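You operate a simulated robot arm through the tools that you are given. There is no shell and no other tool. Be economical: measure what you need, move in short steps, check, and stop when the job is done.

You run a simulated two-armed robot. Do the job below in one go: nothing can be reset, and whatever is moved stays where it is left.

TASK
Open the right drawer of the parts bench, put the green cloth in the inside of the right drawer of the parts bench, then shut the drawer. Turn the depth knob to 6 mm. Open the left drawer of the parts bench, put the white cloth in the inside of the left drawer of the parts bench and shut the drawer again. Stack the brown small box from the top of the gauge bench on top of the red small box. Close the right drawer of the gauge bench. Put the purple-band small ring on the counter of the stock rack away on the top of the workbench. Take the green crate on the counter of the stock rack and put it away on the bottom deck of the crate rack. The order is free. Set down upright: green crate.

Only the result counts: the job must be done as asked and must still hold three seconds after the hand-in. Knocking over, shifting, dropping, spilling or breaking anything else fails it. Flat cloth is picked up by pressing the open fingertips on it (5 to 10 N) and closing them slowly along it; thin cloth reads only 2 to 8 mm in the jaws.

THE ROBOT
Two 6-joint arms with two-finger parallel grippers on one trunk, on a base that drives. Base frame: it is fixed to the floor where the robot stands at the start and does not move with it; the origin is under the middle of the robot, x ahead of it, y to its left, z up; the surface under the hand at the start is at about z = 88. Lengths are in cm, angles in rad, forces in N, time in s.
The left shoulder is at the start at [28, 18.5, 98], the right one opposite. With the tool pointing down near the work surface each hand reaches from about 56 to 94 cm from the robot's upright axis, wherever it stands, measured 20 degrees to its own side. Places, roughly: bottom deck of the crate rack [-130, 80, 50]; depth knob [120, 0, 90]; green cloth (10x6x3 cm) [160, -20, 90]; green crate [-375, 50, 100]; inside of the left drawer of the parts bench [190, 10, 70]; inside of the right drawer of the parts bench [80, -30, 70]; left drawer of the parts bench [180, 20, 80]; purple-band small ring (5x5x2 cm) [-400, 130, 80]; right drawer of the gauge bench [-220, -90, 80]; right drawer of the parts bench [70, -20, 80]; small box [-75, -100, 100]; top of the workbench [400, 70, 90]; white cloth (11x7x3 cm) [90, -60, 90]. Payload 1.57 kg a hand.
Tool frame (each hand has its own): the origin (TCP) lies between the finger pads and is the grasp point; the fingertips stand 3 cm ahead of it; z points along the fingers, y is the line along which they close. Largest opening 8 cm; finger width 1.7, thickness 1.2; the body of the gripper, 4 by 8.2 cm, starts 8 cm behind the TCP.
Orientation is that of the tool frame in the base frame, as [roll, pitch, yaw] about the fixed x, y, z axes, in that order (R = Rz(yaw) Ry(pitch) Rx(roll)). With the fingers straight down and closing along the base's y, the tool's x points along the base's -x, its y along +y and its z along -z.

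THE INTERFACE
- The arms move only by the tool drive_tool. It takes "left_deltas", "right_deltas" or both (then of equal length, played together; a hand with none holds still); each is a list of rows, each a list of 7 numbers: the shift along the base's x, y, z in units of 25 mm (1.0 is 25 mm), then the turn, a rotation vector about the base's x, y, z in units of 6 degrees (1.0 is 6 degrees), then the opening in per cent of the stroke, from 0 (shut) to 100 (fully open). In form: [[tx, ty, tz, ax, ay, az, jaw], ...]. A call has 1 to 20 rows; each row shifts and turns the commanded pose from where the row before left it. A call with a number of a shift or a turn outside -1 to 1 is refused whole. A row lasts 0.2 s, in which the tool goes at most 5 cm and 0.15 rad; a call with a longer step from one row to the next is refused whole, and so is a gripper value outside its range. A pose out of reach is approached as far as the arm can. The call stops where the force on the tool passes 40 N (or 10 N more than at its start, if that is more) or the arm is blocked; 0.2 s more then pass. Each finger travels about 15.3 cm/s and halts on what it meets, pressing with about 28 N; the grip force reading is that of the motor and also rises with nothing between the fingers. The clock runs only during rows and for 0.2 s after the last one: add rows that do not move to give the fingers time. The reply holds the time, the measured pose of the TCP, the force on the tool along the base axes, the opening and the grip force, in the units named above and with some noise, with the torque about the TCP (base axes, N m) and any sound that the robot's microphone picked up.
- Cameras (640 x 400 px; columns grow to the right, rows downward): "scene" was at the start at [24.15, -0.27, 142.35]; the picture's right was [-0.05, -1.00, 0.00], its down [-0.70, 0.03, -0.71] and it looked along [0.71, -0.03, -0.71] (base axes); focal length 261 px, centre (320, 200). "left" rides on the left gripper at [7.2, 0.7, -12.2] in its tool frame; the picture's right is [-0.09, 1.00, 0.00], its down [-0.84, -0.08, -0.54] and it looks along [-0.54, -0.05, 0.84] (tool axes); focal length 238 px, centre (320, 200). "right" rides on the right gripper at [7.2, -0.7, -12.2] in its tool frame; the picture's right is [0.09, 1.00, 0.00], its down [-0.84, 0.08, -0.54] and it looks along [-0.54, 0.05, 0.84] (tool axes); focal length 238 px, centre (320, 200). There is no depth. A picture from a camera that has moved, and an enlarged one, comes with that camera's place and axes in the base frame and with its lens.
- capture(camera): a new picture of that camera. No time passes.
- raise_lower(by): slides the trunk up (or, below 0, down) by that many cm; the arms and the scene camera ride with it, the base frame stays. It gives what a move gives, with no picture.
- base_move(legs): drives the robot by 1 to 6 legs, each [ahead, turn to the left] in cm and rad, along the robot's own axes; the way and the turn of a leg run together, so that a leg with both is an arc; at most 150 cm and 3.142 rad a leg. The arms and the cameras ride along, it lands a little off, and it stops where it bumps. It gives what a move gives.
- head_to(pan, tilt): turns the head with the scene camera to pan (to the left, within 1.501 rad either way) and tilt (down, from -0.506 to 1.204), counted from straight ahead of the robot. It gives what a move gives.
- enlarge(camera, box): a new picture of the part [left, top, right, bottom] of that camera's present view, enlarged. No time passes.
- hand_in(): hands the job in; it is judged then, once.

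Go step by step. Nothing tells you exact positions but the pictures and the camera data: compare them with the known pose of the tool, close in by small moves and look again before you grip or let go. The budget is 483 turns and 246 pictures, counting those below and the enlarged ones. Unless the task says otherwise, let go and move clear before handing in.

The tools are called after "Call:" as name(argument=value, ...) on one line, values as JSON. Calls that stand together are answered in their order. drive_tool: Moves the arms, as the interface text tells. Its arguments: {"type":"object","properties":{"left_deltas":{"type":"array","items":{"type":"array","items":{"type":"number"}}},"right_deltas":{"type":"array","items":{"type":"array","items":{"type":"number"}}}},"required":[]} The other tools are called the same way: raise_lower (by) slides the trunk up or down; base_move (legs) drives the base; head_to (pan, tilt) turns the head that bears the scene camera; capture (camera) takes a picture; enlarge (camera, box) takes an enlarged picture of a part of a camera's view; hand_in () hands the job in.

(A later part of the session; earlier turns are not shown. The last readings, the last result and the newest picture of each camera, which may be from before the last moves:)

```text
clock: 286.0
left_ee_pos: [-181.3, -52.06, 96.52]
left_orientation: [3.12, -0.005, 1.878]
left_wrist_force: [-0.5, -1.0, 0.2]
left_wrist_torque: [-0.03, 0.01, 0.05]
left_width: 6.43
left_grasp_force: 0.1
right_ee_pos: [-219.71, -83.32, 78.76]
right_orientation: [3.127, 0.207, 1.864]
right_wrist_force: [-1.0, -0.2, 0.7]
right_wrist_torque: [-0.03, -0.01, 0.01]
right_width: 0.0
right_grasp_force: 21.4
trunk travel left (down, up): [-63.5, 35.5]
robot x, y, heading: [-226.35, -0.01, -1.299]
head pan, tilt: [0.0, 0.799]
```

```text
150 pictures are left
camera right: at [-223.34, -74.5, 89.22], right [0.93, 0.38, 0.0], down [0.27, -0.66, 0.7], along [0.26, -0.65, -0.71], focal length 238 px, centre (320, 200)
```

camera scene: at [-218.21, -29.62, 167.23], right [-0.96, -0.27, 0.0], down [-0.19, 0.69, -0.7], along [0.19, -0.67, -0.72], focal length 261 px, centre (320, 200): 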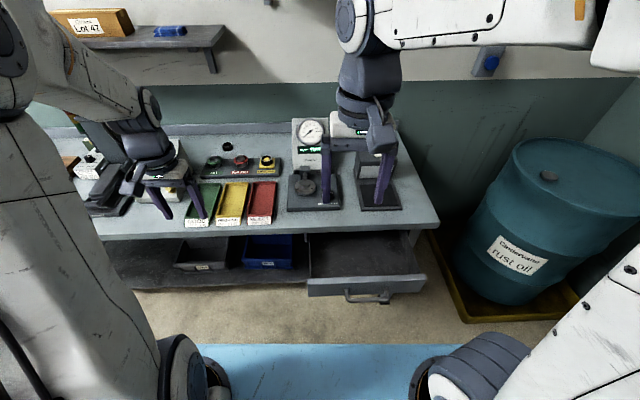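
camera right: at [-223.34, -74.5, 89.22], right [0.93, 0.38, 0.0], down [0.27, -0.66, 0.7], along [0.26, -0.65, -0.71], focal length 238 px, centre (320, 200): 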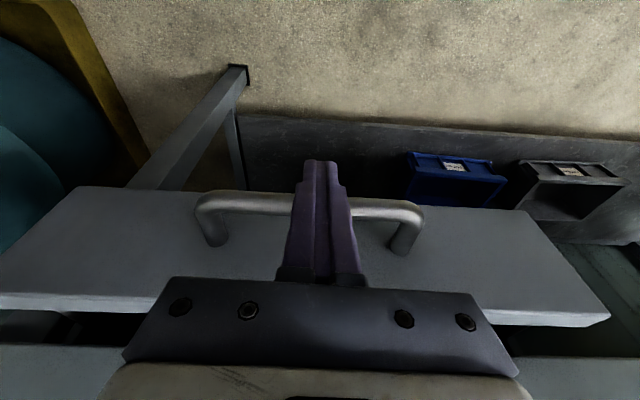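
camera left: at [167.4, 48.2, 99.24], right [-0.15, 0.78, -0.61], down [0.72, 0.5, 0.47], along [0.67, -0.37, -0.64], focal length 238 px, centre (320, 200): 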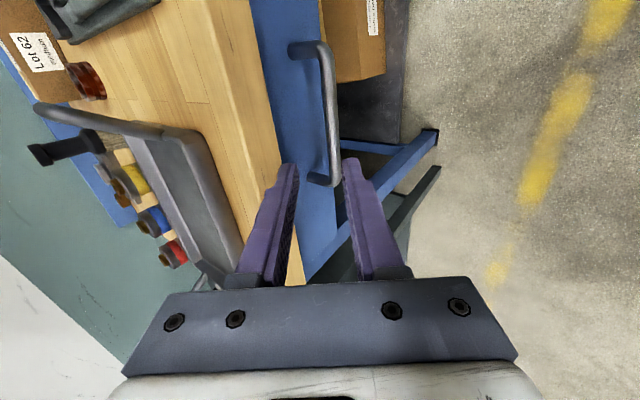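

Call:
drive_tool(right_deltas=[[0.1, -0.33, 0, 0, 0, 0, 0], [0.1, -0.33, 0, 0, 0, 0, 0], [0.1, -0.33, 0, 0, 0, 0, 0], [0.08, -0.25, 0, 0, 0, 0, 0], [0.08, -0.25, 0, 0, 0, 0, 0], [0.08, -0.25, 0, 0, 0, 0, 0], [0.06, -0.2, 0, 0, 0, 0, 0], [0.06, -0.2, 0, 0, 0, 0, 0], [0.06, -0.2, 0, 0, 0, 0, 0], [0.06, -0.2, 0, 0, 0, 0, 0]])

Call:
capture(camera="right")

```text
clock: 288.2
left_ee_pos: [-181.26, -52.03, 96.48]
left_orientation: [3.121, -0.006, 1.878]
left_wrist_force: [0.4, 0.2, -0.3]
left_wrist_torque: [0.01, 0.02, -0.01]
left_width: 6.39
left_grasp_force: 0.1
right_ee_pos: [-217.68, -89.77, 78.71]
right_orientation: [3.129, 0.208, 1.866]
right_wrist_force: [0.8, 0.4, -0.9]
right_wrist_torque: [0.02, 0.04, -0.02]
right_width: 0.0
right_grasp_force: 21.4
trunk travel left (down, up): [-63.5, 35.5]
robot x, y, heading: [-226.78, -0.12, -1.303]
head pan, tilt: [0.0, 0.799]
```

```text
149 pictures are left
camera right: at [-221.34, -80.91, 89.19], right [0.93, 0.38, 0.0], down [0.27, -0.66, 0.7], along [0.26, -0.65, -0.71], focal length 238 px, centre (320, 200)
```

right: 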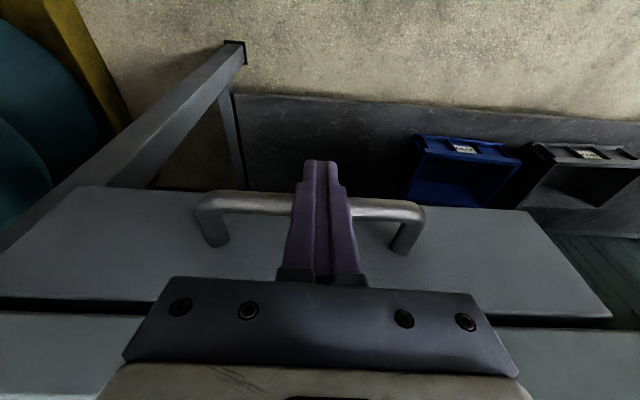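

Call:
drive_tool(right_deltas=[[0.06, -0.2, 0, 0, 0, 0, 0], [0.06, -0.2, 0, 0, 0, 0, 0], [0.06, -0.2, 0, 0, 0, 0, 0], [0.06, -0.2, 0, 0, 0, 0, 0], [0.06, -0.2, 0, 0, 0, 0, 0], [0.06, -0.2, 0, 0, 0, 0, 0], [0.06, -0.2, 0, 0, 0, 0, 0], [0.06, -0.2, 0, 0, 0, 0, 0]])

Call:
capture(camera="right")

```text
clock: 289.4
left_ee_pos: [-181.37, -52.03, 96.49]
left_orientation: [3.121, -0.005, 1.874]
left_wrist_force: [-0.8, 0.1, 0.5]
left_wrist_torque: [0.03, 0.01, -0.04]
left_width: 6.39
left_grasp_force: 0.1
right_ee_pos: [-217.2, -91.32, 78.21]
right_orientation: [3.128, 0.18, 1.865]
right_wrist_force: [-1.2, 2.1, -0.7]
right_wrist_torque: [0.01, 0.01, 0.02]
right_width: 0.0
right_grasp_force: 20.5
trunk travel left (down, up): [-63.5, 35.5]
robot x, y, heading: [-226.5, -0.08, -1.305]
head pan, tilt: [0.0, 0.799]
stopped in row 5 (right hand): the force on the tool passed its limit at 49 N (the readings are from after the stop); the commanded pose is now the measured one
```

```text
148 pictures are left
camera right: at [-220.77, -82.62, 88.9], right [0.93, 0.38, 0.0], down [0.28, -0.67, 0.68], along [0.26, -0.63, -0.73], focal length 238 px, centre (320, 200)
```

right: 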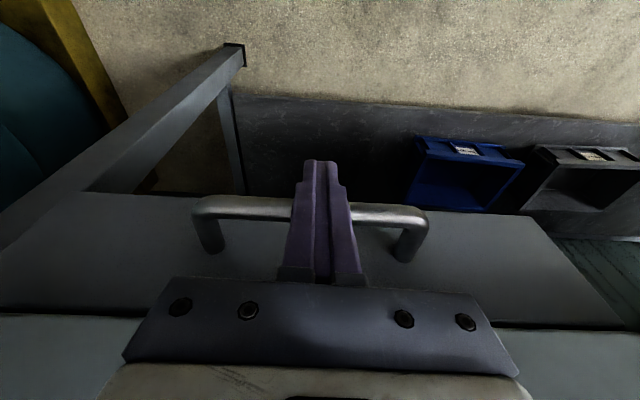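

The drawer stops hard at 49 N, just as the others did when shut. I'll withdraw and check.

Call:
drive_tool(right_deltas=[[-0.1, 0.33, 0, 0, 0, 0, 0], [-0.2, 0.66, 0, 0, 0, 0, 0], [-0.2, 0.66, 0.1, 0, 0, 0, 0], [-0.2, 0.66, 0.4, 0, 0, 0, 0], [-0.2, 0.66, 0.8, 0, 0, 0, 0], [-0.1, 0.66, 0.9, 0.798, 0.241, 0, 80], [0, 0.4, 0.9, 0.798, 0.241, 0, 80], [0, 0.4, 0.9, 0.3, 0.09, 0, 80], [0, 0.2, 0.9, 0, 0, 0, 80], [0, 0.2, 0.9, 0, 0, 0, 80], [0, 0, 0.9, 0, 0, 0, 80]])

Call:
raise_lower(by=24)

Call:
capture(camera="scene")

```text
clock: 291.8
left_ee_pos: [-181.31, -52.03, 96.47]
left_orientation: [3.12, -0.006, 1.876]
left_wrist_force: [0.3, 0.1, 0.2]
left_wrist_torque: [-0.01, -0.01, 0.03]
left_width: 6.39
left_grasp_force: 0.1
right_ee_pos: [-219.63, -79.21, 94.95]
right_orientation: [3.128, -0.026, 1.866]
right_wrist_force: [0.0, 0.8, 0.3]
right_wrist_torque: [-0.01, 0.02, -0.03]
right_width: 6.39
right_grasp_force: 0.1
trunk travel left (down, up): [-63.5, 35.5]
robot x, y, heading: [-226.69, 0.5, -1.302]
head pan, tilt: [0.0, 0.799]
```

```text
clock: 294.2
left_ee_pos: [-181.23, -52.0, 120.47]
left_orientation: [3.121, -0.006, 1.876]
left_wrist_force: [-0.6, 0.6, -0.7]
left_wrist_torque: [0.0, 0.0, -0.01]
left_width: 6.38
left_grasp_force: 0.0
right_ee_pos: [-219.55, -79.24, 118.96]
right_orientation: [3.126, -0.025, 1.864]
right_wrist_force: [-0.7, 0.3, -0.5]
right_wrist_torque: [0.0, -0.01, 0.02]
right_width: 6.39
right_grasp_force: 0.0
trunk travel left (down, up): [-87.5, 11.5]
robot x, y, heading: [-226.32, 0.13, -1.306]
head pan, tilt: [0.0, 0.799]
```

```text
147 pictures are left
camera scene: at [-220.07, -23.07, 162.21], right [-0.96, -0.26, 0.0], down [-0.19, 0.69, -0.7], along [0.18, -0.67, -0.72], focal length 261 px, centre (320, 200)
```

scene: 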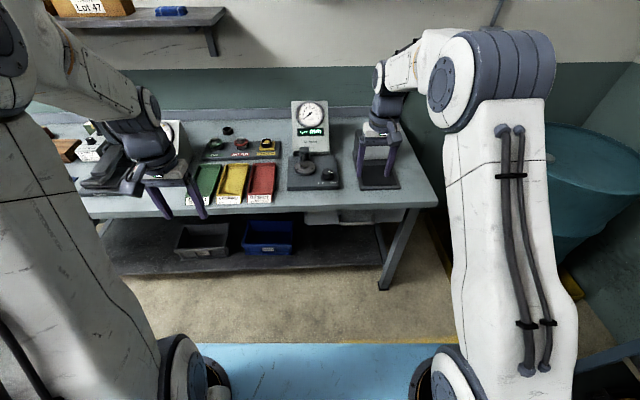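

The drawer is shut. Now I'll drive along to the other end of this bench, where the small boxes are.

Call:
base_move(legs=[[0, 1.38], [118, 0], [0, -1.35]])

Call:
capture(camera="scene")

```text
clock: 306.9
left_ee_pos: [-66.38, -44.72, 120.45]
left_orientation: [3.121, -0.007, 1.864]
left_wrist_force: [0.0, -0.4, -0.4]
left_wrist_torque: [-0.02, 0.0, 0.02]
left_width: 6.39
left_grasp_force: 0.1
right_ee_pos: [-104.8, -71.46, 118.92]
right_orientation: [3.127, -0.026, 1.854]
right_wrist_force: [-0.4, -0.8, 0.2]
right_wrist_torque: [-0.03, -0.01, 0.05]
right_width: 6.4
right_grasp_force: 0.0
trunk travel left (down, up): [-87.5, 11.5]
robot x, y, heading: [-110.84, 7.71, -1.315]
head pan, tilt: [0.0, 0.799]
```

```text
146 pictures are left
camera scene: at [-104.73, -15.3, 162.22], right [-0.97, -0.25, 0.0], down [-0.18, 0.69, -0.7], along [0.18, -0.67, -0.72], focal length 261 px, centre (320, 200)
```

scene: 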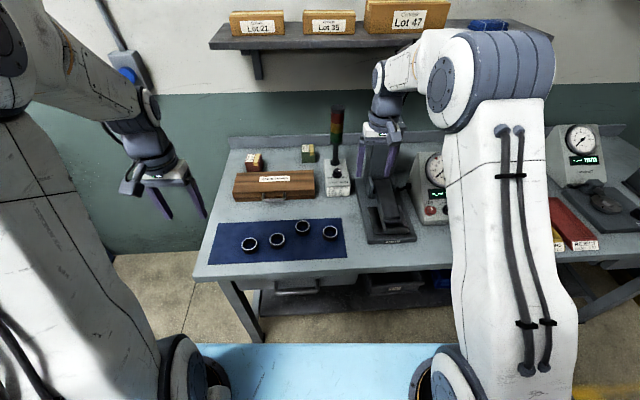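

Call:
enlarge(camera="scene", box=[200, 110, 400, 280])

Call:
enlarge(camera="scene", box=[200, 0, 560, 80])

Call:
capture(camera="right")

```text
2.35 times, centred on (300, 195) of scene
camera zoom: at [-104.73, -15.3, 162.22], right [-0.97, -0.25, 0.0], down [-0.18, 0.69, -0.7], along [0.18, -0.67, -0.72], focal length 613 px, centre (367, 212)
```

zoom: 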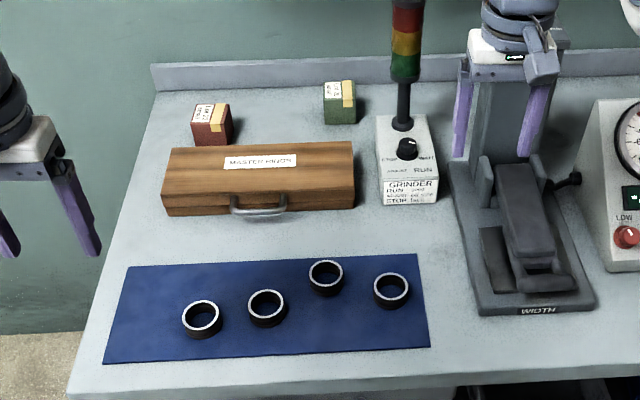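

```text
1.78 times, centred on (380, 40) of scene
camera zoom: at [-104.73, -15.3, 162.22], right [-0.97, -0.25, 0.0], down [-0.18, 0.69, -0.7], along [0.18, -0.67, -0.72], focal length 463 px, centre (213, 484)
```

zoom: 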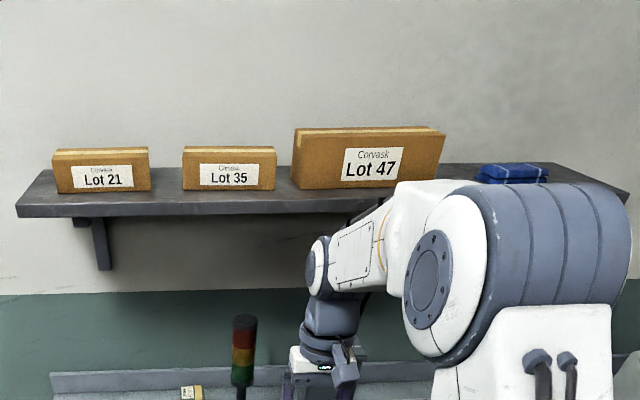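

```text
143 pictures are left
camera right: at [-107.72, -65.16, 131.34], right [0.93, 0.37, 0.02], down [0.3, -0.8, 0.52], along [0.2, -0.48, -0.85], focal length 238 px, centre (320, 200)
```

right: 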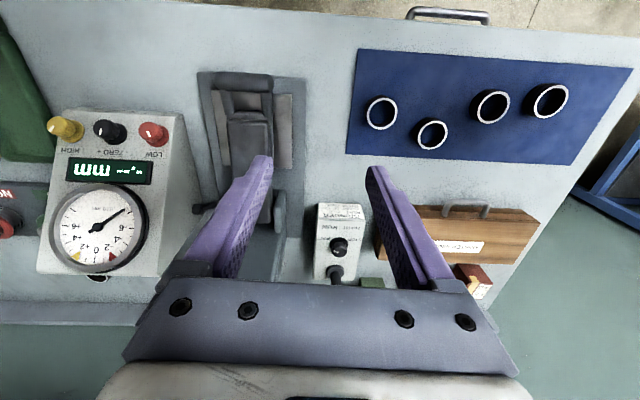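

I see a red and a green small box behind the wooden case, but no brown one yet. I'll zoom in there.

Call:
enlarge(camera="scene", box=[225, 125, 355, 205])

Call:
head_to(pan=-0.7, tilt=0.7)

Call:
capture(camera="scene")

```text
4.92 times, centred on (290, 165) of scene
camera zoom: at [-104.73, -15.3, 162.22], right [-0.97, -0.25, 0.0], down [-0.18, 0.69, -0.7], along [0.18, -0.67, -0.72], focal length 1283 px, centre (468, 372)
```

zoom: 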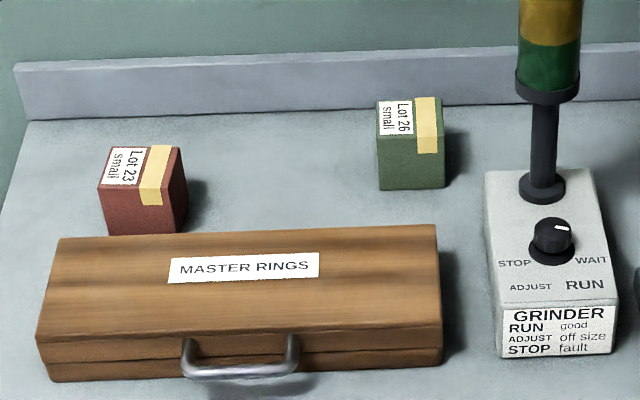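

```text
clock: 308.0
left_ee_pos: [-66.3, -44.68, 120.5]
left_orientation: [3.122, -0.005, 1.864]
left_wrist_force: [-0.3, 0.0, -0.9]
left_wrist_torque: [0.01, -0.01, 0.02]
left_width: 6.41
left_grasp_force: 0.0
right_ee_pos: [-104.92, -71.49, 119.05]
right_orientation: [3.127, -0.025, 1.855]
right_wrist_force: [-0.1, 1.1, 0.1]
right_wrist_torque: [0.0, -0.01, 0.02]
right_width: 6.4
right_grasp_force: 0.0
trunk travel left (down, up): [-87.5, 11.5]
robot x, y, heading: [-110.77, 7.99, -1.315]
head pan, tilt: [-0.7, 0.7]
```

```text
141 pictures are left
camera scene: at [-110.42, -15.16, 163.04], right [-0.9, 0.43, 0.0], down [0.28, 0.58, -0.76], along [-0.33, -0.69, -0.64], focal length 261 px, centre (320, 200)
```

scene: 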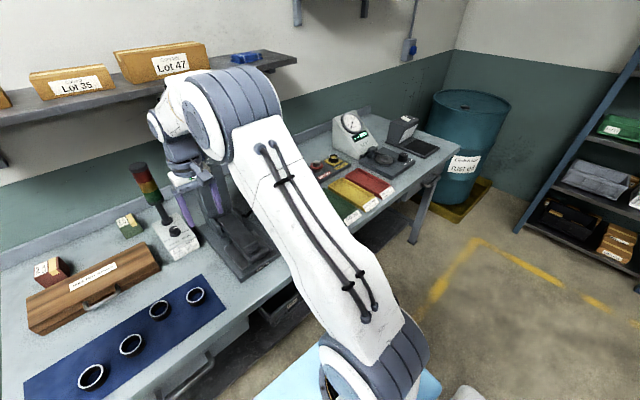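

Only Lot 23 (red) and Lot 26 (green) are visible so far. I'll extend the left hand over that end of the bench for a look from its camera.

Call:
drive_tool(left_deltas=[[0.1, -0.9, 0.3, 0, 0, 0, 100], [0.1, -0.9, 0.3, 0, 0, 0, 100], [0.1, -0.9, 0.3, 0, 0, 0, 100], [0.1, -0.9, 0.3, 0, 0, 0, 100], [0.1, -0.9, 0, 0, 0, 0, 100], [0.1, -0.9, 0, 0, 0, 0, 100]])

Call:
capture(camera="left")

Call:
head_to(pan=0.3, tilt=0.7)

Call:
capture(camera="scene")

```text
clock: 309.4
left_ee_pos: [-65.18, -58.05, 123.57]
left_orientation: [3.122, -0.005, 1.865]
left_wrist_force: [-0.3, 0.2, 0.1]
left_wrist_torque: [0.01, 0.02, -0.02]
left_width: 8.02
left_grasp_force: 0.0
right_ee_pos: [-104.94, -71.52, 118.88]
right_orientation: [3.126, -0.026, 1.854]
right_wrist_force: [-0.4, -0.7, -1.0]
right_wrist_torque: [0.02, 0.01, 0.03]
right_width: 6.39
right_grasp_force: 0.1
trunk travel left (down, up): [-87.5, 11.5]
robot x, y, heading: [-110.68, 7.87, -1.319]
head pan, tilt: [-0.7, 0.7]
```

```text
140 pictures are left
camera left: at [-66.82, -51.19, 135.86], right [0.98, 0.2, 0.02], down [0.16, -0.83, 0.54], along [0.12, -0.52, -0.84], focal length 238 px, centre (320, 200)
```

left: 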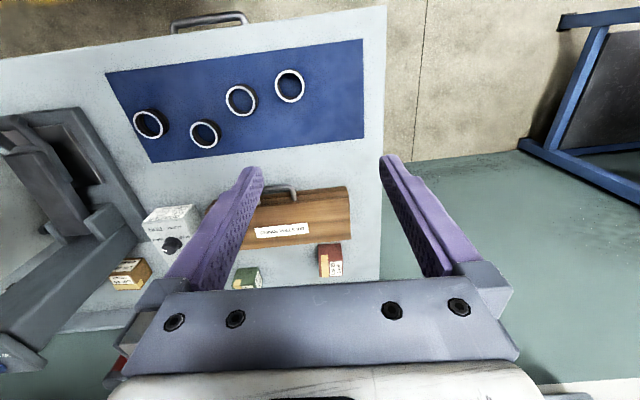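

```text
clock: 310.7
left_ee_pos: [-65.03, -58.03, 123.44]
left_orientation: [3.122, -0.004, 1.865]
left_wrist_force: [-0.1, 0.3, 0.2]
left_wrist_torque: [-0.03, -0.04, -0.02]
left_width: 8.0
left_grasp_force: 0.1
right_ee_pos: [-104.91, -71.54, 119.01]
right_orientation: [3.128, -0.026, 1.855]
right_wrist_force: [-0.5, 0.5, 0.0]
right_wrist_torque: [0.02, 0.02, 0.0]
right_width: 6.38
right_grasp_force: 0.1
trunk travel left (down, up): [-87.5, 11.5]
robot x, y, heading: [-110.51, 8.0, -1.316]
head pan, tilt: [0.3, 0.7]
```

```text
139 pictures are left
camera scene: at [-102.3, -14.72, 163.04], right [-0.85, -0.53, 0.0], down [-0.34, 0.55, -0.76], along [0.4, -0.65, -0.64], focal length 261 px, centre (320, 200)
```

scene: 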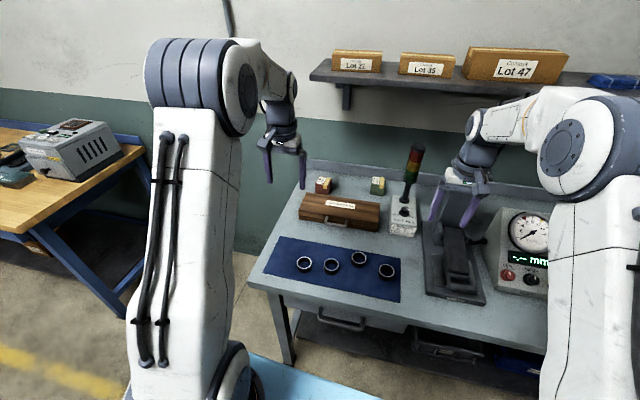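

Found it: a kraft-brown small box stands behind the width gauge, near [-105, -110]. I'll pull the right hand back to see the gauge's height and the gaps around it.

Call:
drive_tool(right_deltas=[[-0.2, 0.9, 0.5, 0, 0, 0, 100], [-0.2, 0.9, 0.5, 0, 0, 0, 100], [-0.2, 0.9, 0.5, 0, 0, 0, 100], [-0.4, 0.9, 0.5, 0, 0, 0, 100], [-0.6, 0.9, 0.5, 0, 0, 0, 100], [-0.6, 0.9, 0.5, 0, 0, 0, 100], [-0.6, 0.5, 0.5, 0, 0, 0, 100], [-0.6, 0.3, 0.5, 0, 0, 0, 100]], left_deltas=[[0, 0.3, 0, 0, 0, 0, 100], [0, 0.3, 0, 0, 0, 0, 100], [0, 0.3, 0, 0, 0, 0, 100], [0, 0.3, 0, 0, 0, 0, 100], [0, 0.3, 0, 0, 0, 0, 100], [0, 0.3, 0, 0, 0, 0, 100], [0, 0, 0, 0, 0, 0, 100], [0, 0, 0, 0, 0, 0, 100]])

Call:
head_to(pan=0, tilt=0.7)

Call:
capture(camera="scene")

Call:
enlarge(camera="scene", box=[300, 80, 460, 240])

```text
clock: 312.5
left_ee_pos: [-65.03, -53.89, 123.5]
left_orientation: [3.121, -0.006, 1.863]
left_wrist_force: [0.4, 0.2, 0.3]
left_wrist_torque: [0.0, 0.02, 0.0]
left_width: 7.98
left_grasp_force: 0.1
right_ee_pos: [-113.26, -55.95, 129.08]
right_orientation: [3.128, -0.026, 1.854]
right_wrist_force: [0.4, -0.4, -0.4]
right_wrist_torque: [-0.02, -0.01, 0.03]
right_width: 7.99
right_grasp_force: 0.1
trunk travel left (down, up): [-87.5, 11.5]
robot x, y, heading: [-110.67, 8.04, -1.318]
head pan, tilt: [0.3, 0.7]
```

```text
clock: 313.3
left_ee_pos: [-65.0, -53.88, 123.46]
left_orientation: [3.12, -0.006, 1.864]
left_wrist_force: [-0.1, -0.8, 0.7]
left_wrist_torque: [-0.02, -0.01, -0.02]
left_width: 8.01
left_grasp_force: 0.1
right_ee_pos: [-113.4, -55.89, 129.0]
right_orientation: [3.127, -0.026, 1.855]
right_wrist_force: [0.7, 0.4, 0.0]
right_wrist_torque: [-0.01, -0.01, 0.02]
right_width: 8.03
right_grasp_force: 0.1
trunk travel left (down, up): [-87.5, 11.5]
robot x, y, heading: [-110.79, 8.02, -1.316]
head pan, tilt: [0.0, 0.7]
```

```text
138 pictures are left
camera scene: at [-104.63, -15.71, 163.04], right [-0.97, -0.25, 0.0], down [-0.16, 0.62, -0.76], along [0.19, -0.74, -0.64], focal length 261 px, centre (320, 200)
```

scene: 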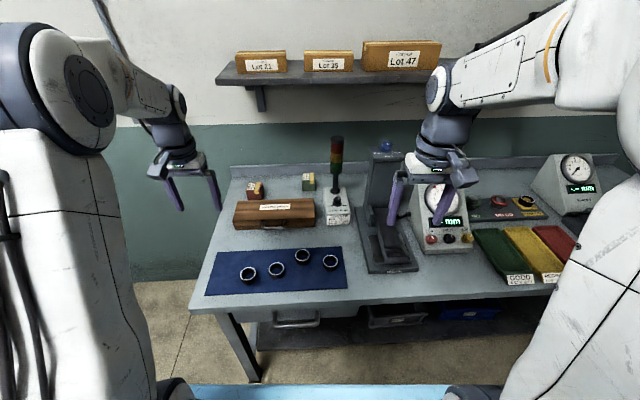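

```text
2.50 times, centred on (380, 160) of scene
camera zoom: at [-104.63, -15.71, 163.04], right [-0.97, -0.25, 0.0], down [-0.16, 0.62, -0.76], along [0.19, -0.74, -0.64], focal length 651 px, centre (170, 300)
```

zoom: 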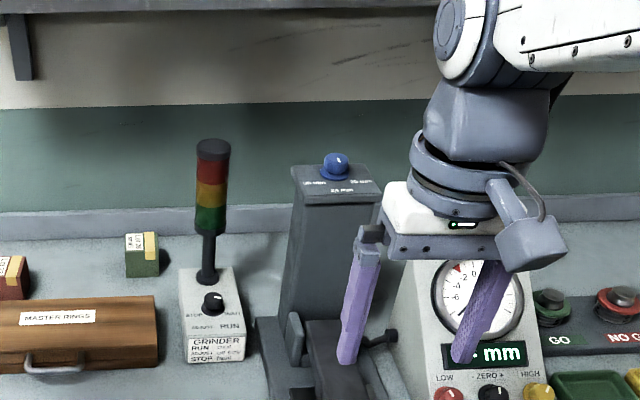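

The width gauge's column (top z≈115) stands right in front of the brown box, so I need a side view along the strip behind it. I'll lower the trunk a bit, drive closer and use the left hand's camera, turned to look along the bench.

Call:
drive_tool(right_deltas=[[0, 0, 0.9, 0, 0, 0, 100], [0, 0, 0.9, 0, 0, 0, 100], [0, 0, 0.9, 0, 0, 0, 100], [0, 0, 0.9, 0, 0, 0, 100], [0, 0, 0.9, 0, 0, 0, 100]], left_deltas=[[0, 0, -0.5, 0, 0, 0, 100], [0, 0, -0.5, 0, 0, 0, 100], [0, 0, -0.5, 0, 0, 0, 100], [0, 0, -0.5, 0, 0, 0, 100], [0, 0, 0, 0, 0, 0, 100]])

Call:
raise_lower(by=-10)

Call:
base_move(legs=[[20, 0.04]])

Call:
capture(camera="scene")

```text
clock: 314.5
left_ee_pos: [-64.74, -53.69, 118.41]
left_orientation: [3.119, -0.004, 1.866]
left_wrist_force: [-0.4, -0.5, -0.8]
left_wrist_torque: [-0.03, 0.01, -0.02]
left_width: 8.0
left_grasp_force: 0.1
right_ee_pos: [-113.49, -55.88, 140.23]
right_orientation: [3.125, -0.027, 1.852]
right_wrist_force: [0.0, 0.9, -0.9]
right_wrist_torque: [0.01, 0.0, 0.0]
right_width: 7.98
right_grasp_force: 0.0
trunk travel left (down, up): [-87.5, 11.5]
robot x, y, heading: [-110.94, 8.1, -1.314]
head pan, tilt: [0.0, 0.7]
```

```text
clock: 315.8
left_ee_pos: [-64.76, -53.73, 108.52]
left_orientation: [3.12, -0.005, 1.863]
left_wrist_force: [-0.5, -0.1, -0.1]
left_wrist_torque: [0.03, -0.03, -0.01]
left_width: 8.0
left_grasp_force: 0.0
right_ee_pos: [-113.47, -55.92, 130.06]
right_orientation: [3.127, -0.027, 1.853]
right_wrist_force: [-0.7, 0.3, 0.1]
right_wrist_torque: [0.02, 0.01, 0.01]
right_width: 8.0
right_grasp_force: 0.0
trunk travel left (down, up): [-77.5, 21.5]
robot x, y, heading: [-110.86, 7.77, -1.312]
head pan, tilt: [0.0, 0.7]
```

```text
clock: 317.4
left_ee_pos: [-57.07, -71.98, 108.52]
left_orientation: [3.122, -0.006, 1.9]
left_wrist_force: [-0.7, 0.4, -0.3]
left_wrist_torque: [-0.01, 0.01, 0.02]
left_width: 8.0
left_grasp_force: 0.1
right_ee_pos: [-105.66, -75.85, 130.19]
right_orientation: [3.128, -0.026, 1.888]
right_wrist_force: [0.7, -0.2, 0.6]
right_wrist_torque: [-0.01, -0.03, 0.0]
right_width: 8.03
right_grasp_force: 0.1
trunk travel left (down, up): [-77.5, 21.5]
robot x, y, heading: [-105.5, -12.19, -1.283]
head pan, tilt: [0.0, 0.7]
```

```text
136 pictures are left
camera scene: at [-98.28, -35.41, 153.05], right [-0.96, -0.28, 0.0], down [-0.18, 0.62, -0.77], along [0.22, -0.73, -0.64], focal length 261 px, centre (320, 200)
```

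scene: 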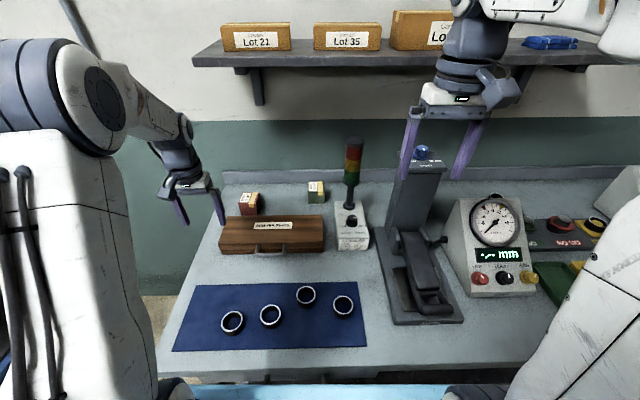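

Now I'll turn the left hand 90° and move it above the wooden case, below shelf height, looking along the strip.

Call:
drive_tool(left_deltas=[[-0.3, -0.2, -0.15, 0, 0, -0.96, 100], [-0.3, -0.2, -0.15, 0, 0, -0.96, 100], [-0.3, -0.2, -0.15, 0, 0, -0.96, 100], [-0.3, -0.2, -0.15, 0, 0, -0.96, 100], [-0.3, -0.2, -0.15, 0, 0, -0.96, 100], [-0.3, -0.2, -0.15, 0, 0, -0.96, 100], [-0.3, -0.2, -0.15, 0, 0, -0.96, 100], [-0.3, -0.2, -0.15, 0, 0, -0.96, 100], [-0.3, -0.2, -0.15, 0, 0, -0.96, 100], [-0.3, -0.2, -0.15, 0, 0, -0.96, 100], [-0.3, -0.4, 0, 0, 0, -0.96, 100], [-0.3, -0.4, 0, 0, 0, -0.96, 100], [-0.3, -0.4, 0, 0, 0, -0.96, 100], [-0.3, -0.4, 0, 0, 0, -0.96, 100], [-0.3, -0.4, 0, 0, 0, -0.96, 100], [-0.3, -0.4, 0, 0, 0, -0.96, 100]])

Call:
capture(camera="left")

Call:
capture(camera="scene")

```text
clock: 320.8
left_ee_pos: [-68.96, -83.11, 104.61]
left_orientation: [3.121, -0.006, 0.288]
left_wrist_force: [-0.7, 0.3, 0.0]
left_wrist_torque: [-0.01, 0.0, -0.04]
left_width: 8.01
left_grasp_force: 0.1
right_ee_pos: [-105.69, -75.95, 130.07]
right_orientation: [3.125, -0.025, 1.889]
right_wrist_force: [-0.4, -0.2, 0.4]
right_wrist_torque: [0.02, 0.0, -0.02]
right_width: 7.96
right_grasp_force: 0.0
trunk travel left (down, up): [-77.5, 21.5]
robot x, y, heading: [-105.01, -12.54, -1.278]
head pan, tilt: [0.0, 0.7]
```

```text
135 pictures are left
camera left: at [-62.18, -81.54, 116.97], right [0.19, -0.98, 0.02], down [-0.83, -0.15, 0.54], along [-0.52, -0.12, -0.84], focal length 238 px, centre (320, 200)
```

left: 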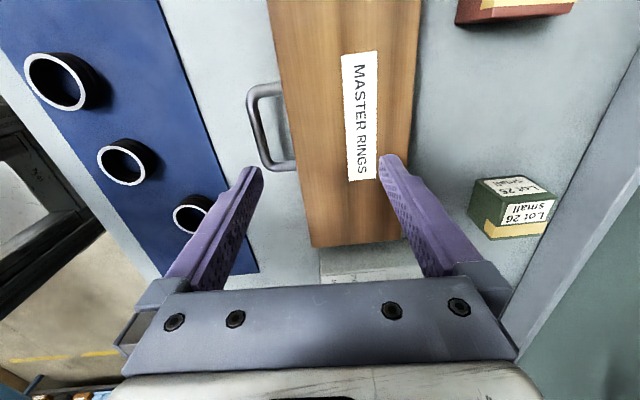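

```text
134 pictures are left
camera scene: at [-98.26, -35.44, 153.04], right [-0.96, -0.28, 0.0], down [-0.18, 0.62, -0.76], along [0.22, -0.73, -0.64], focal length 261 px, centre (320, 200)
```

scene: 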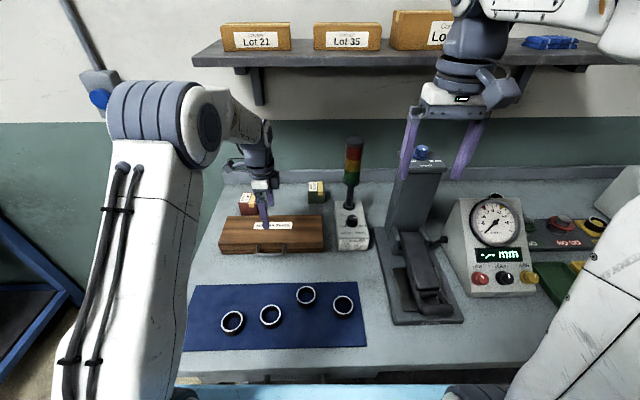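

The gripper hides that direction. I'll go back to the earlier viewpoint, where the brown box was visible, and zoom in on it.

Call:
drive_tool(left_deltas=[[0.1, 0.63, 0.3, 0, 0, 0.96, 100], [0.1, 0.63, 0.3, 0, 0, 0.96, 100], [0.1, 0.63, 0.3, 0, 0, 0.96, 100], [0.1, 0.63, 0.3, 0, 0, 0.96, 100], [0.1, 0.63, 0.3, 0, 0, 0.96, 100], [0.1, 0.63, 0.5, 0, 0, 0.96, 100], [0.1, 0.63, 0.5, 0, 0, 0.96, 100], [0.1, 0.63, 0.5, 0, 0, 0.96, 100], [0.1, 0.63, 0.6, 0, 0, 0.96, 100], [0.1, 0.63, 0.6, 0, 0, 0.96, 100], [0.1, 0.63, 0.6, 0, 0, 0.96, 100], [0.1, 0.63, 0.6, 0, 0, 0.96, 100], [0.1, 0.63, 0.6, 0, 0, 0.96, 100], [0.1, 0.63, 0.6, 0, 0, 0.96, 100], [0.1, 0.63, 0.6, 0, 0, 0.96, 100], [0.1, 0.63, 0.6, 0, 0, 0.96, 100]])

Call:
capture(camera="left")

Call:
enlarge(camera="left", box=[0, 180, 220, 380])

```text
clock: 324.2
left_ee_pos: [-65.11, -57.65, 124.25]
left_orientation: [3.12, -0.004, 1.899]
left_wrist_force: [0.6, -0.2, 0.0]
left_wrist_torque: [0.01, 0.01, 0.0]
left_width: 8.01
left_grasp_force: 0.0
right_ee_pos: [-105.63, -76.02, 130.13]
right_orientation: [3.128, -0.027, 1.888]
right_wrist_force: [0.5, -0.1, 0.5]
right_wrist_torque: [0.02, -0.02, 0.02]
right_width: 8.01
right_grasp_force: 0.0
trunk travel left (down, up): [-77.5, 21.5]
robot x, y, heading: [-104.96, -12.18, -1.282]
head pan, tilt: [0.0, 0.7]
```

```text
133 pictures are left
camera left: at [-67.14, -50.89, 136.52], right [0.97, 0.24, 0.02], down [0.19, -0.82, 0.54], along [0.14, -0.52, -0.84], focal length 238 px, centre (320, 200)
```

left: 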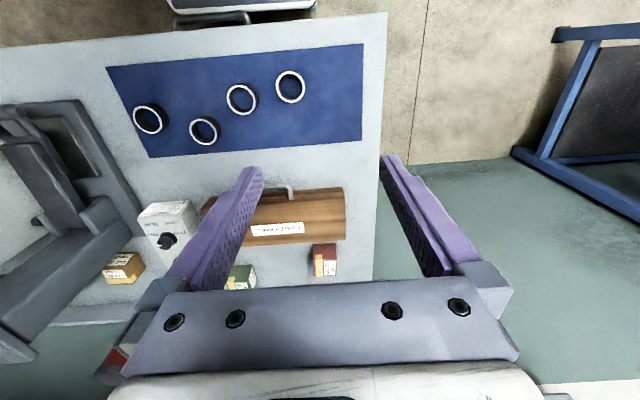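

```text
2.00 times, centred on (110, 280) of left
camera zoom: at [-67.14, -50.89, 136.52], right [0.97, 0.24, 0.02], down [0.19, -0.82, 0.54], along [0.14, -0.52, -0.84], focal length 477 px, centre (740, 40)
```

zoom: 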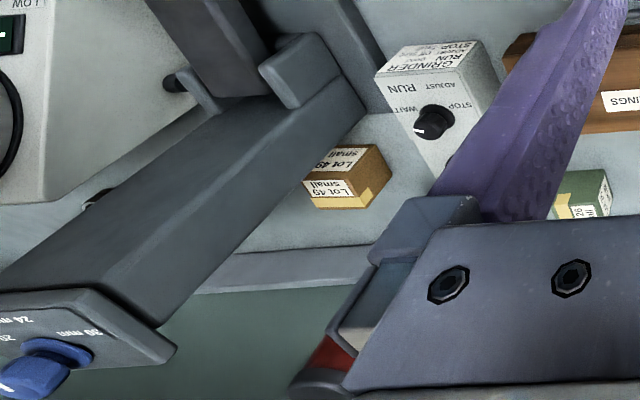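

The brown box "Lot 49 small" stands behind the width gauge's column, close to the back. It's reachable from the right side with a sideways-tilted hand passing over the dial gauge. I'll shift the base to the right for that.

Call:
base_move(legs=[[-25, 0], [0, -1.57], [27, 0], [0, 1.57]])

Call:
capture(camera="scene")

Call:
capture(camera="right")

```text
clock: 335.0
left_ee_pos: [-98.06, -42.67, 124.17]
left_orientation: [3.12, -0.006, 1.903]
left_wrist_force: [0.0, 0.1, 0.2]
left_wrist_torque: [0.04, -0.03, -0.04]
left_width: 8.01
left_grasp_force: 0.1
right_ee_pos: [-138.35, -61.08, 130.16]
right_orientation: [3.125, -0.026, 1.892]
right_wrist_force: [-0.8, 0.1, 0.2]
right_wrist_torque: [0.03, 0.0, -0.01]
right_width: 7.98
right_grasp_force: 0.1
trunk travel left (down, up): [-77.5, 21.5]
robot x, y, heading: [-138.27, 2.9, -1.279]
head pan, tilt: [0.0, 0.7]
```

```text
131 pictures are left
camera scene: at [-131.2, -20.57, 153.04], right [-0.96, -0.29, 0.0], down [-0.19, 0.62, -0.76], along [0.22, -0.73, -0.64], focal length 261 px, centre (320, 200)
```

scene: 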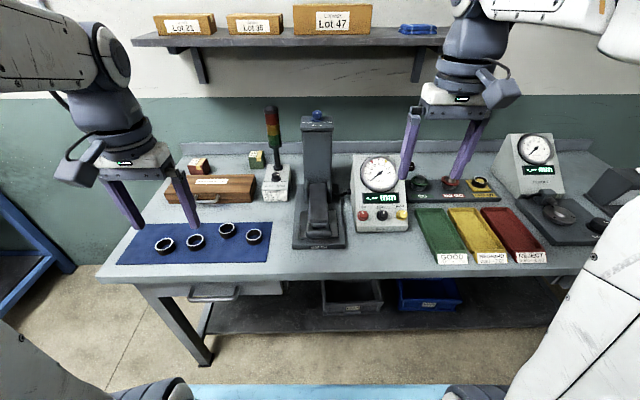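

```text
130 pictures are left
camera right: at [-141.48, -54.85, 142.58], right [0.92, 0.4, 0.02], down [0.33, -0.79, 0.52], along [0.22, -0.47, -0.85], focal length 238 px, centre (320, 200)
```

right: 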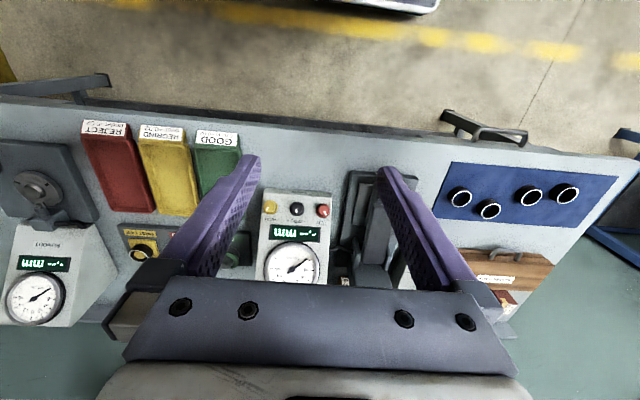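

Call:
enlarge(camera="right", box=[300, 180, 400, 290])

Call:
enlarge(camera="scene", box=[260, 90, 440, 240])

```text
3.64 times, centred on (350, 235) of right
camera zoom: at [-141.48, -54.85, 142.58], right [0.92, 0.4, 0.02], down [0.33, -0.79, 0.52], along [0.22, -0.47, -0.85], focal length 867 px, centre (211, 73)
```

zoom: 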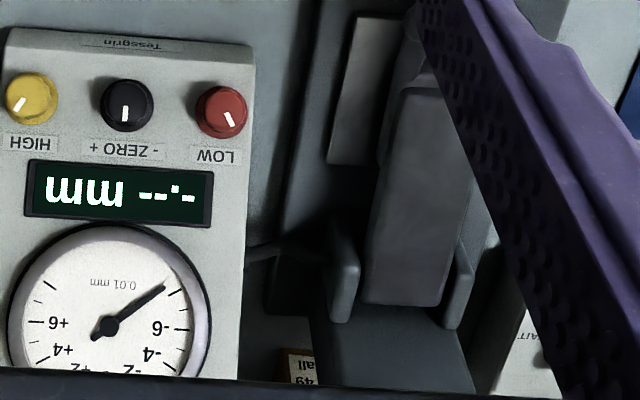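

```text
2.67 times, centred on (350, 165) of scene
camera zoom: at [-131.2, -20.57, 153.04], right [-0.96, -0.29, 0.0], down [-0.19, 0.62, -0.76], along [0.22, -0.73, -0.64], focal length 695 px, centre (240, 293)
```

zoom: 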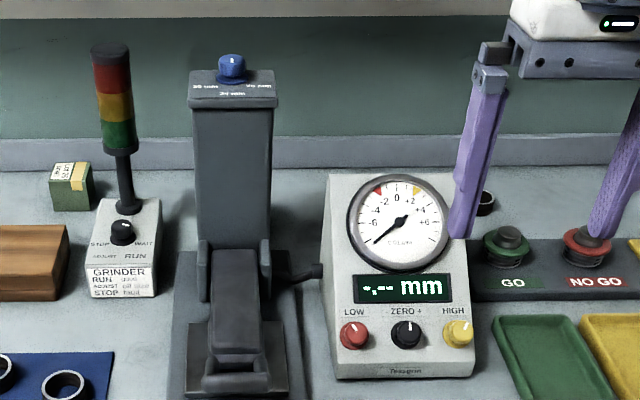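

I'll set the right hand's sideways-tilted orientation here in the free space, then shift the base a little further right and close in.

Call:
drive_tool(right_deltas=[[0, 0, 0, 0, 0, -1, 90], [0, 0, 0, 0, 0, -1, 90], [0, 0, 0, 0, 0, -1, 90], [0, 0, 0, 0, 0, -1, 90], [0, 0, 0, 0, 0, -1, 90], [0, 0, 0, 0, 0, -1, 90], [0, 0, 0, 0, 0, -1, 90], [0, 0, 0, 0, 0, -1, 90], [0, 0, 0, 0, 0, -1, 90], [0, 0, 0, 0, 0, -1, 90], [0, 0, 0, 0, 0, -1, 90], [0, 0, 0, 0, 0, -1, 90], [0, 0, 0, 0, 0, -1, 90], [0, 0, 0, 0, 0, -1, 90], [0, 0, 0, 0, 0, -1, 90]], left_deltas=[[-0.1, 0.4, 0, 0, 0, 0, 100], [-0.1, 0.4, 0, 0, 0, 0, 100], [-0.1, 0.4, 0, 0, 0, 0, 100], [-0.1, 0.4, 0, 0, 0, 0, 100], [0, 0, 0, 0, 0, 0, 100], [0, 0, 0, 0, 0, 0, 100], [0, 0, 0, 0, 0, 0, 100], [0, 0, 0, 0, 0, 0, 100], [0, 0, 0, 0, 0, 0, 100], [0, 0, 0, 0, 0, 0, 100], [0, 0, 0, 0, 0, 0, 100], [0, 0, 0, 0, 0, 0, 100], [0, 0, 0, 0, 0, 0, 100], [0, 0, 0, 0, 0, 0, 100], [0, 0, 0, 0, 0, 0, 100]])

Call:
drive_tool(right_deltas=[[0, 0, 0, 0.271, -0.898, 0, 90], [0, 0, 0, 0.271, -0.898, 0, 90], [0, 0, 0, 0.271, -0.898, 0, 90], [0, 0, 0, 0.271, -0.898, 0, 90], [0, 0, 0, 0.271, -0.898, 0, 90], [0, 0, 0, 0.271, -0.898, 0, 90], [0, 0, 0, 0.271, -0.898, 0, 90], [0, 0, 0, 0.271, -0.898, 0, 90]])

Call:
base_move(legs=[[0, -1.57], [10, 0], [0, 1.57]])

Call:
capture(camera="scene")

```text
clock: 338.2
left_ee_pos: [-98.97, -38.86, 124.1]
left_orientation: [3.121, -0.005, 1.902]
left_wrist_force: [0.0, 0.5, -0.7]
left_wrist_torque: [0.02, 0.04, -0.02]
left_width: 7.99
left_grasp_force: 0.0
right_ee_pos: [-138.43, -61.16, 130.2]
right_orientation: [3.128, -0.026, 0.318]
right_wrist_force: [0.5, -0.3, 0.1]
right_wrist_torque: [0.02, 0.02, 0.0]
right_width: 7.2
right_grasp_force: 0.1
trunk travel left (down, up): [-77.5, 21.5]
robot x, y, heading: [-138.27, 3.09, -1.279]
head pan, tilt: [0.0, 0.7]
```

```text
clock: 340.0
left_ee_pos: [-98.81, -38.84, 124.26]
left_orientation: [3.121, -0.004, 1.902]
left_wrist_force: [0.1, 1.3, -1.0]
left_wrist_torque: [-0.04, 0.01, -0.02]
left_width: 8.03
left_grasp_force: 0.0
right_ee_pos: [-138.28, -61.15, 130.09]
right_orientation: [3.099, -0.813, 0.333]
right_wrist_force: [0.6, 0.3, -0.7]
right_wrist_torque: [0.0, -0.05, -0.02]
right_width: 7.21
right_grasp_force: 0.1
trunk travel left (down, up): [-77.5, 21.5]
robot x, y, heading: [-138.59, 3.11, -1.278]
head pan, tilt: [0.0, 0.7]
```

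```text
clock: 348.9
left_ee_pos: [-110.81, -43.52, 124.16]
left_orientation: [3.122, -0.006, 1.845]
left_wrist_force: [0.3, -0.9, 0.1]
left_wrist_torque: [-0.04, 0.0, -0.02]
left_width: 8.02
left_grasp_force: 0.0
right_ee_pos: [-151.46, -63.6, 130.17]
right_orientation: [3.098, -0.812, 0.276]
right_wrist_force: [-0.4, 1.1, 0.4]
right_wrist_torque: [0.0, 0.0, -0.01]
right_width: 7.2
right_grasp_force: 0.0
trunk travel left (down, up): [-77.5, 21.5]
robot x, y, heading: [-147.63, 0.26, -1.333]
head pan, tilt: [0.0, 0.7]
```

```text
127 pictures are left
camera scene: at [-142.05, -23.44, 153.04], right [-0.97, -0.23, 0.0], down [-0.15, 0.63, -0.76], along [0.18, -0.74, -0.64], focal length 261 px, centre (320, 200)
```

scene: 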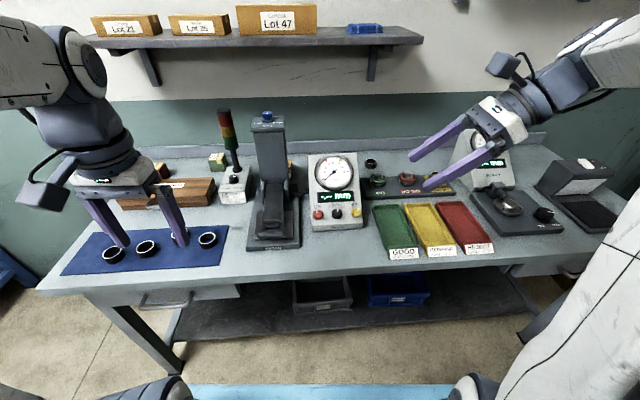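

The tilted pose works, and from here I can see the brown box peeking out right behind the column. I'll zoom.

Call:
enlarge(camera="scene", box=[230, 90, 430, 230])

Call:
capture(camera="right")

```text
2.86 times, centred on (330, 160) of scene
camera zoom: at [-142.05, -23.44, 153.04], right [-0.97, -0.23, 0.0], down [-0.15, 0.63, -0.76], along [0.18, -0.74, -0.64], focal length 744 px, centre (291, 314)
```

zoom: 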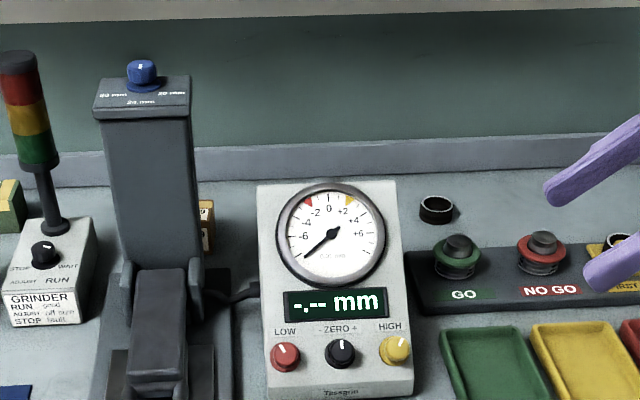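

```text
125 pictures are left
camera right: at [-155.63, -63.44, 143.81], right [0.3, -0.95, 0.1], down [-0.92, -0.32, -0.23], along [0.25, -0.02, -0.97], focal length 238 px, centre (320, 200)
```

right: 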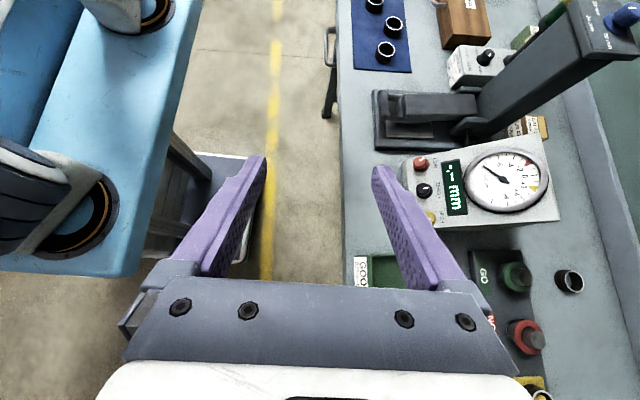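

Call:
enlarge(camera="right", box=[440, 60, 640, 220])

```text
2.50 times, centred on (540, 140) of right
camera zoom: at [-155.63, -63.44, 143.81], right [0.3, -0.95, 0.1], down [-0.92, -0.32, -0.23], along [0.25, -0.02, -0.97], focal length 596 px, centre (-230, 350)
```

zoom: 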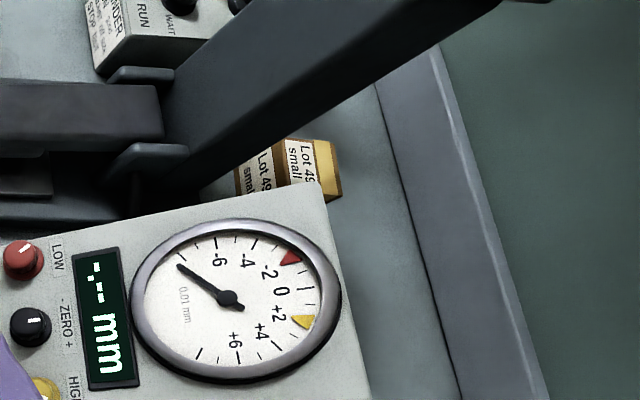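

Now everything is located: box centre at about [-105.5, -111.3], front gap to the column about 6 cm, dial gauge top z≈109. I'll drive up to the bench with the hand high.

Call:
base_move(legs=[[0, 0.056], [33, 0]])

Call:
capture(camera="right")

Call:
capture(camera="scene")

```text
clock: 351.5
left_ee_pos: [-99.23, -74.04, 124.26]
left_orientation: [3.122, -0.004, 1.895]
left_wrist_force: [0.6, 0.4, -0.4]
left_wrist_torque: [0.0, 0.01, -0.04]
left_width: 8.01
left_grasp_force: 0.1
right_ee_pos: [-138.8, -95.76, 130.22]
right_orientation: [3.098, -0.811, 0.324]
right_wrist_force: [-0.2, 0.2, -0.4]
right_wrist_torque: [-0.02, -0.05, -0.03]
right_width: 7.22
right_grasp_force: 0.1
trunk travel left (down, up): [-77.5, 21.5]
robot x, y, heading: [-137.76, -32.06, -1.291]
head pan, tilt: [0.0, 0.7]
```

```text
123 pictures are left
camera right: at [-143.0, -95.95, 143.82], right [0.35, -0.93, 0.1], down [-0.9, -0.36, -0.23], along [0.25, -0.01, -0.97], focal length 238 px, centre (320, 200)
```

right: 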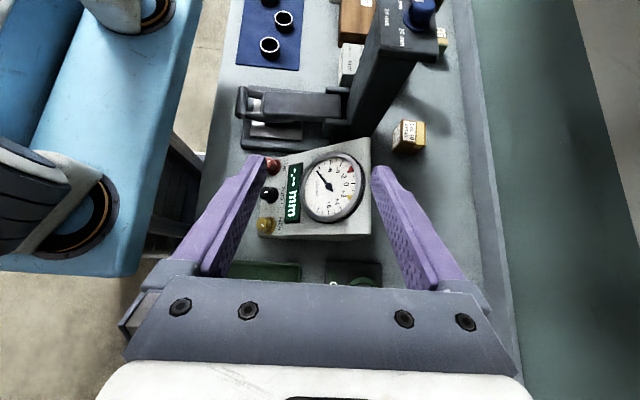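

```text
122 pictures are left
camera scene: at [-131.38, -55.34, 153.05], right [-0.96, -0.28, 0.0], down [-0.18, 0.62, -0.77], along [0.21, -0.73, -0.64], focal length 261 px, centre (320, 200)
```

scene: 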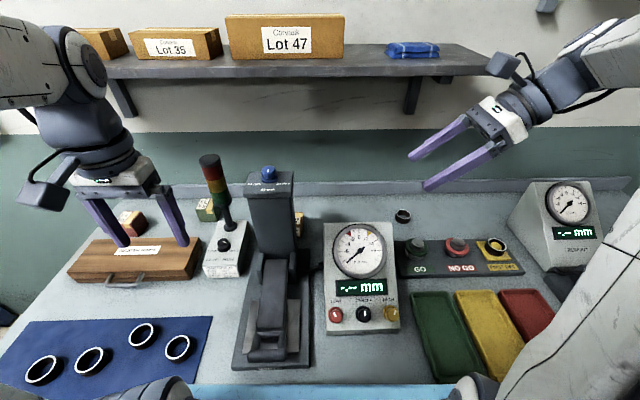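

The box stands clear in this top view. First I'll lower the hand to z≈116 (above the gauge, below the shelf), then slide it in behind.

Call:
drive_tool(right_deltas=[[0, 0, -0.93, 0, 0, 0, 90], [0, 0, -0.93, 0, 0, 0, 90], [0, 0, -0.93, 0, 0, 0, 90], [0, 0, -0.93, 0, 0, 0, 90], [0, 0, -0.93, 0, 0, 0, 90], [0, 0, -0.93, 0, 0, 0, 90]])

Call:
drive_tool(right_deltas=[[0.28, -0.92, 0, 0, 0, 0, 90], [0.28, -0.92, 0, 0, 0, 0, 90], [0.28, -0.92, 0, 0, 0, 0, 90], [0.28, -0.92, 0, 0, 0, 0, 90], [0.28, -0.92, 0, 0, 0, 0, 90], [0.28, -0.92, 0, 0, 0, 0, 90], [0.28, -0.92, 0, 0, 0, 0, 90], [0.28, -0.92, 0, 0, 0, 0, 90], [0.28, -0.92, 0, 0, 0, 0, 90]])

Call:
capture(camera="right")

Call:
capture(camera="scene")

```text
clock: 352.9
left_ee_pos: [-99.26, -73.93, 124.19]
left_orientation: [3.119, -0.006, 1.893]
left_wrist_force: [-0.1, -0.3, -0.4]
left_wrist_torque: [0.03, -0.03, -0.02]
left_width: 7.98
left_grasp_force: 0.0
right_ee_pos: [-138.79, -95.67, 116.43]
right_orientation: [3.098, -0.811, 0.325]
right_wrist_force: [0.0, 0.1, -0.1]
right_wrist_torque: [0.0, 0.03, 0.01]
right_width: 7.2
right_grasp_force: 0.1
trunk travel left (down, up): [-77.5, 21.5]
robot x, y, heading: [-138.17, -31.71, -1.287]
head pan, tilt: [0.0, 0.7]
```

```text
clock: 354.9
left_ee_pos: [-99.17, -74.01, 124.19]
left_orientation: [3.12, -0.006, 1.896]
left_wrist_force: [0.1, 0.7, -0.1]
left_wrist_torque: [0.01, -0.03, 0.02]
left_width: 7.99
left_grasp_force: 0.1
right_ee_pos: [-132.4, -116.41, 116.18]
right_orientation: [3.1, -0.811, 0.325]
right_wrist_force: [-0.2, 0.5, 0.4]
right_wrist_torque: [-0.04, 0.02, 0.0]
right_width: 7.19
right_grasp_force: 0.1
trunk travel left (down, up): [-77.5, 21.5]
robot x, y, heading: [-138.23, -32.16, -1.286]
head pan, tilt: [0.0, 0.7]
```

```text
121 pictures are left
camera right: at [-136.55, -116.54, 129.95], right [0.35, -0.93, 0.1], down [-0.9, -0.36, -0.23], along [0.25, -0.01, -0.97], focal length 238 px, centre (320, 200)
```

right: 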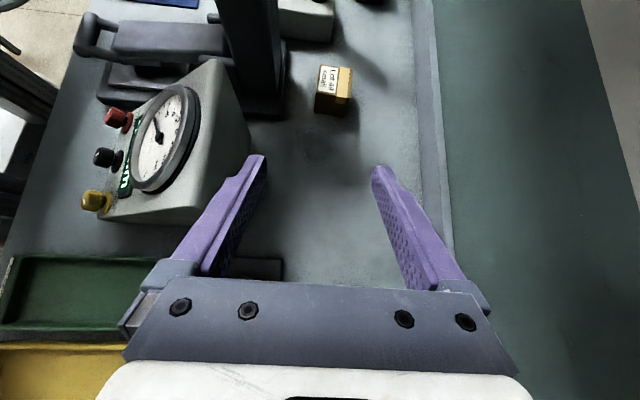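

```text
120 pictures are left
camera scene: at [-131.38, -55.36, 153.04], right [-0.96, -0.28, 0.0], down [-0.18, 0.62, -0.76], along [0.21, -0.73, -0.64], focal length 261 px, centre (320, 200)
```

scene: 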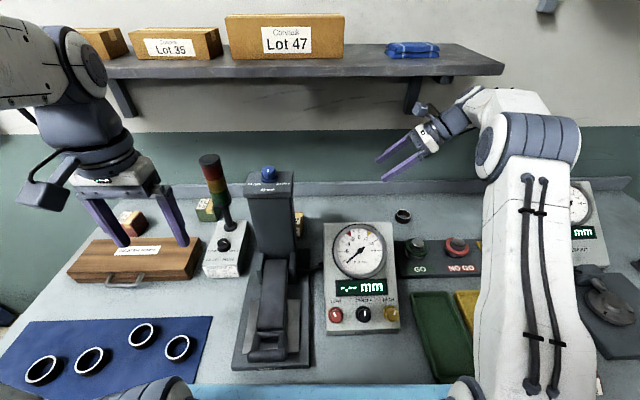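

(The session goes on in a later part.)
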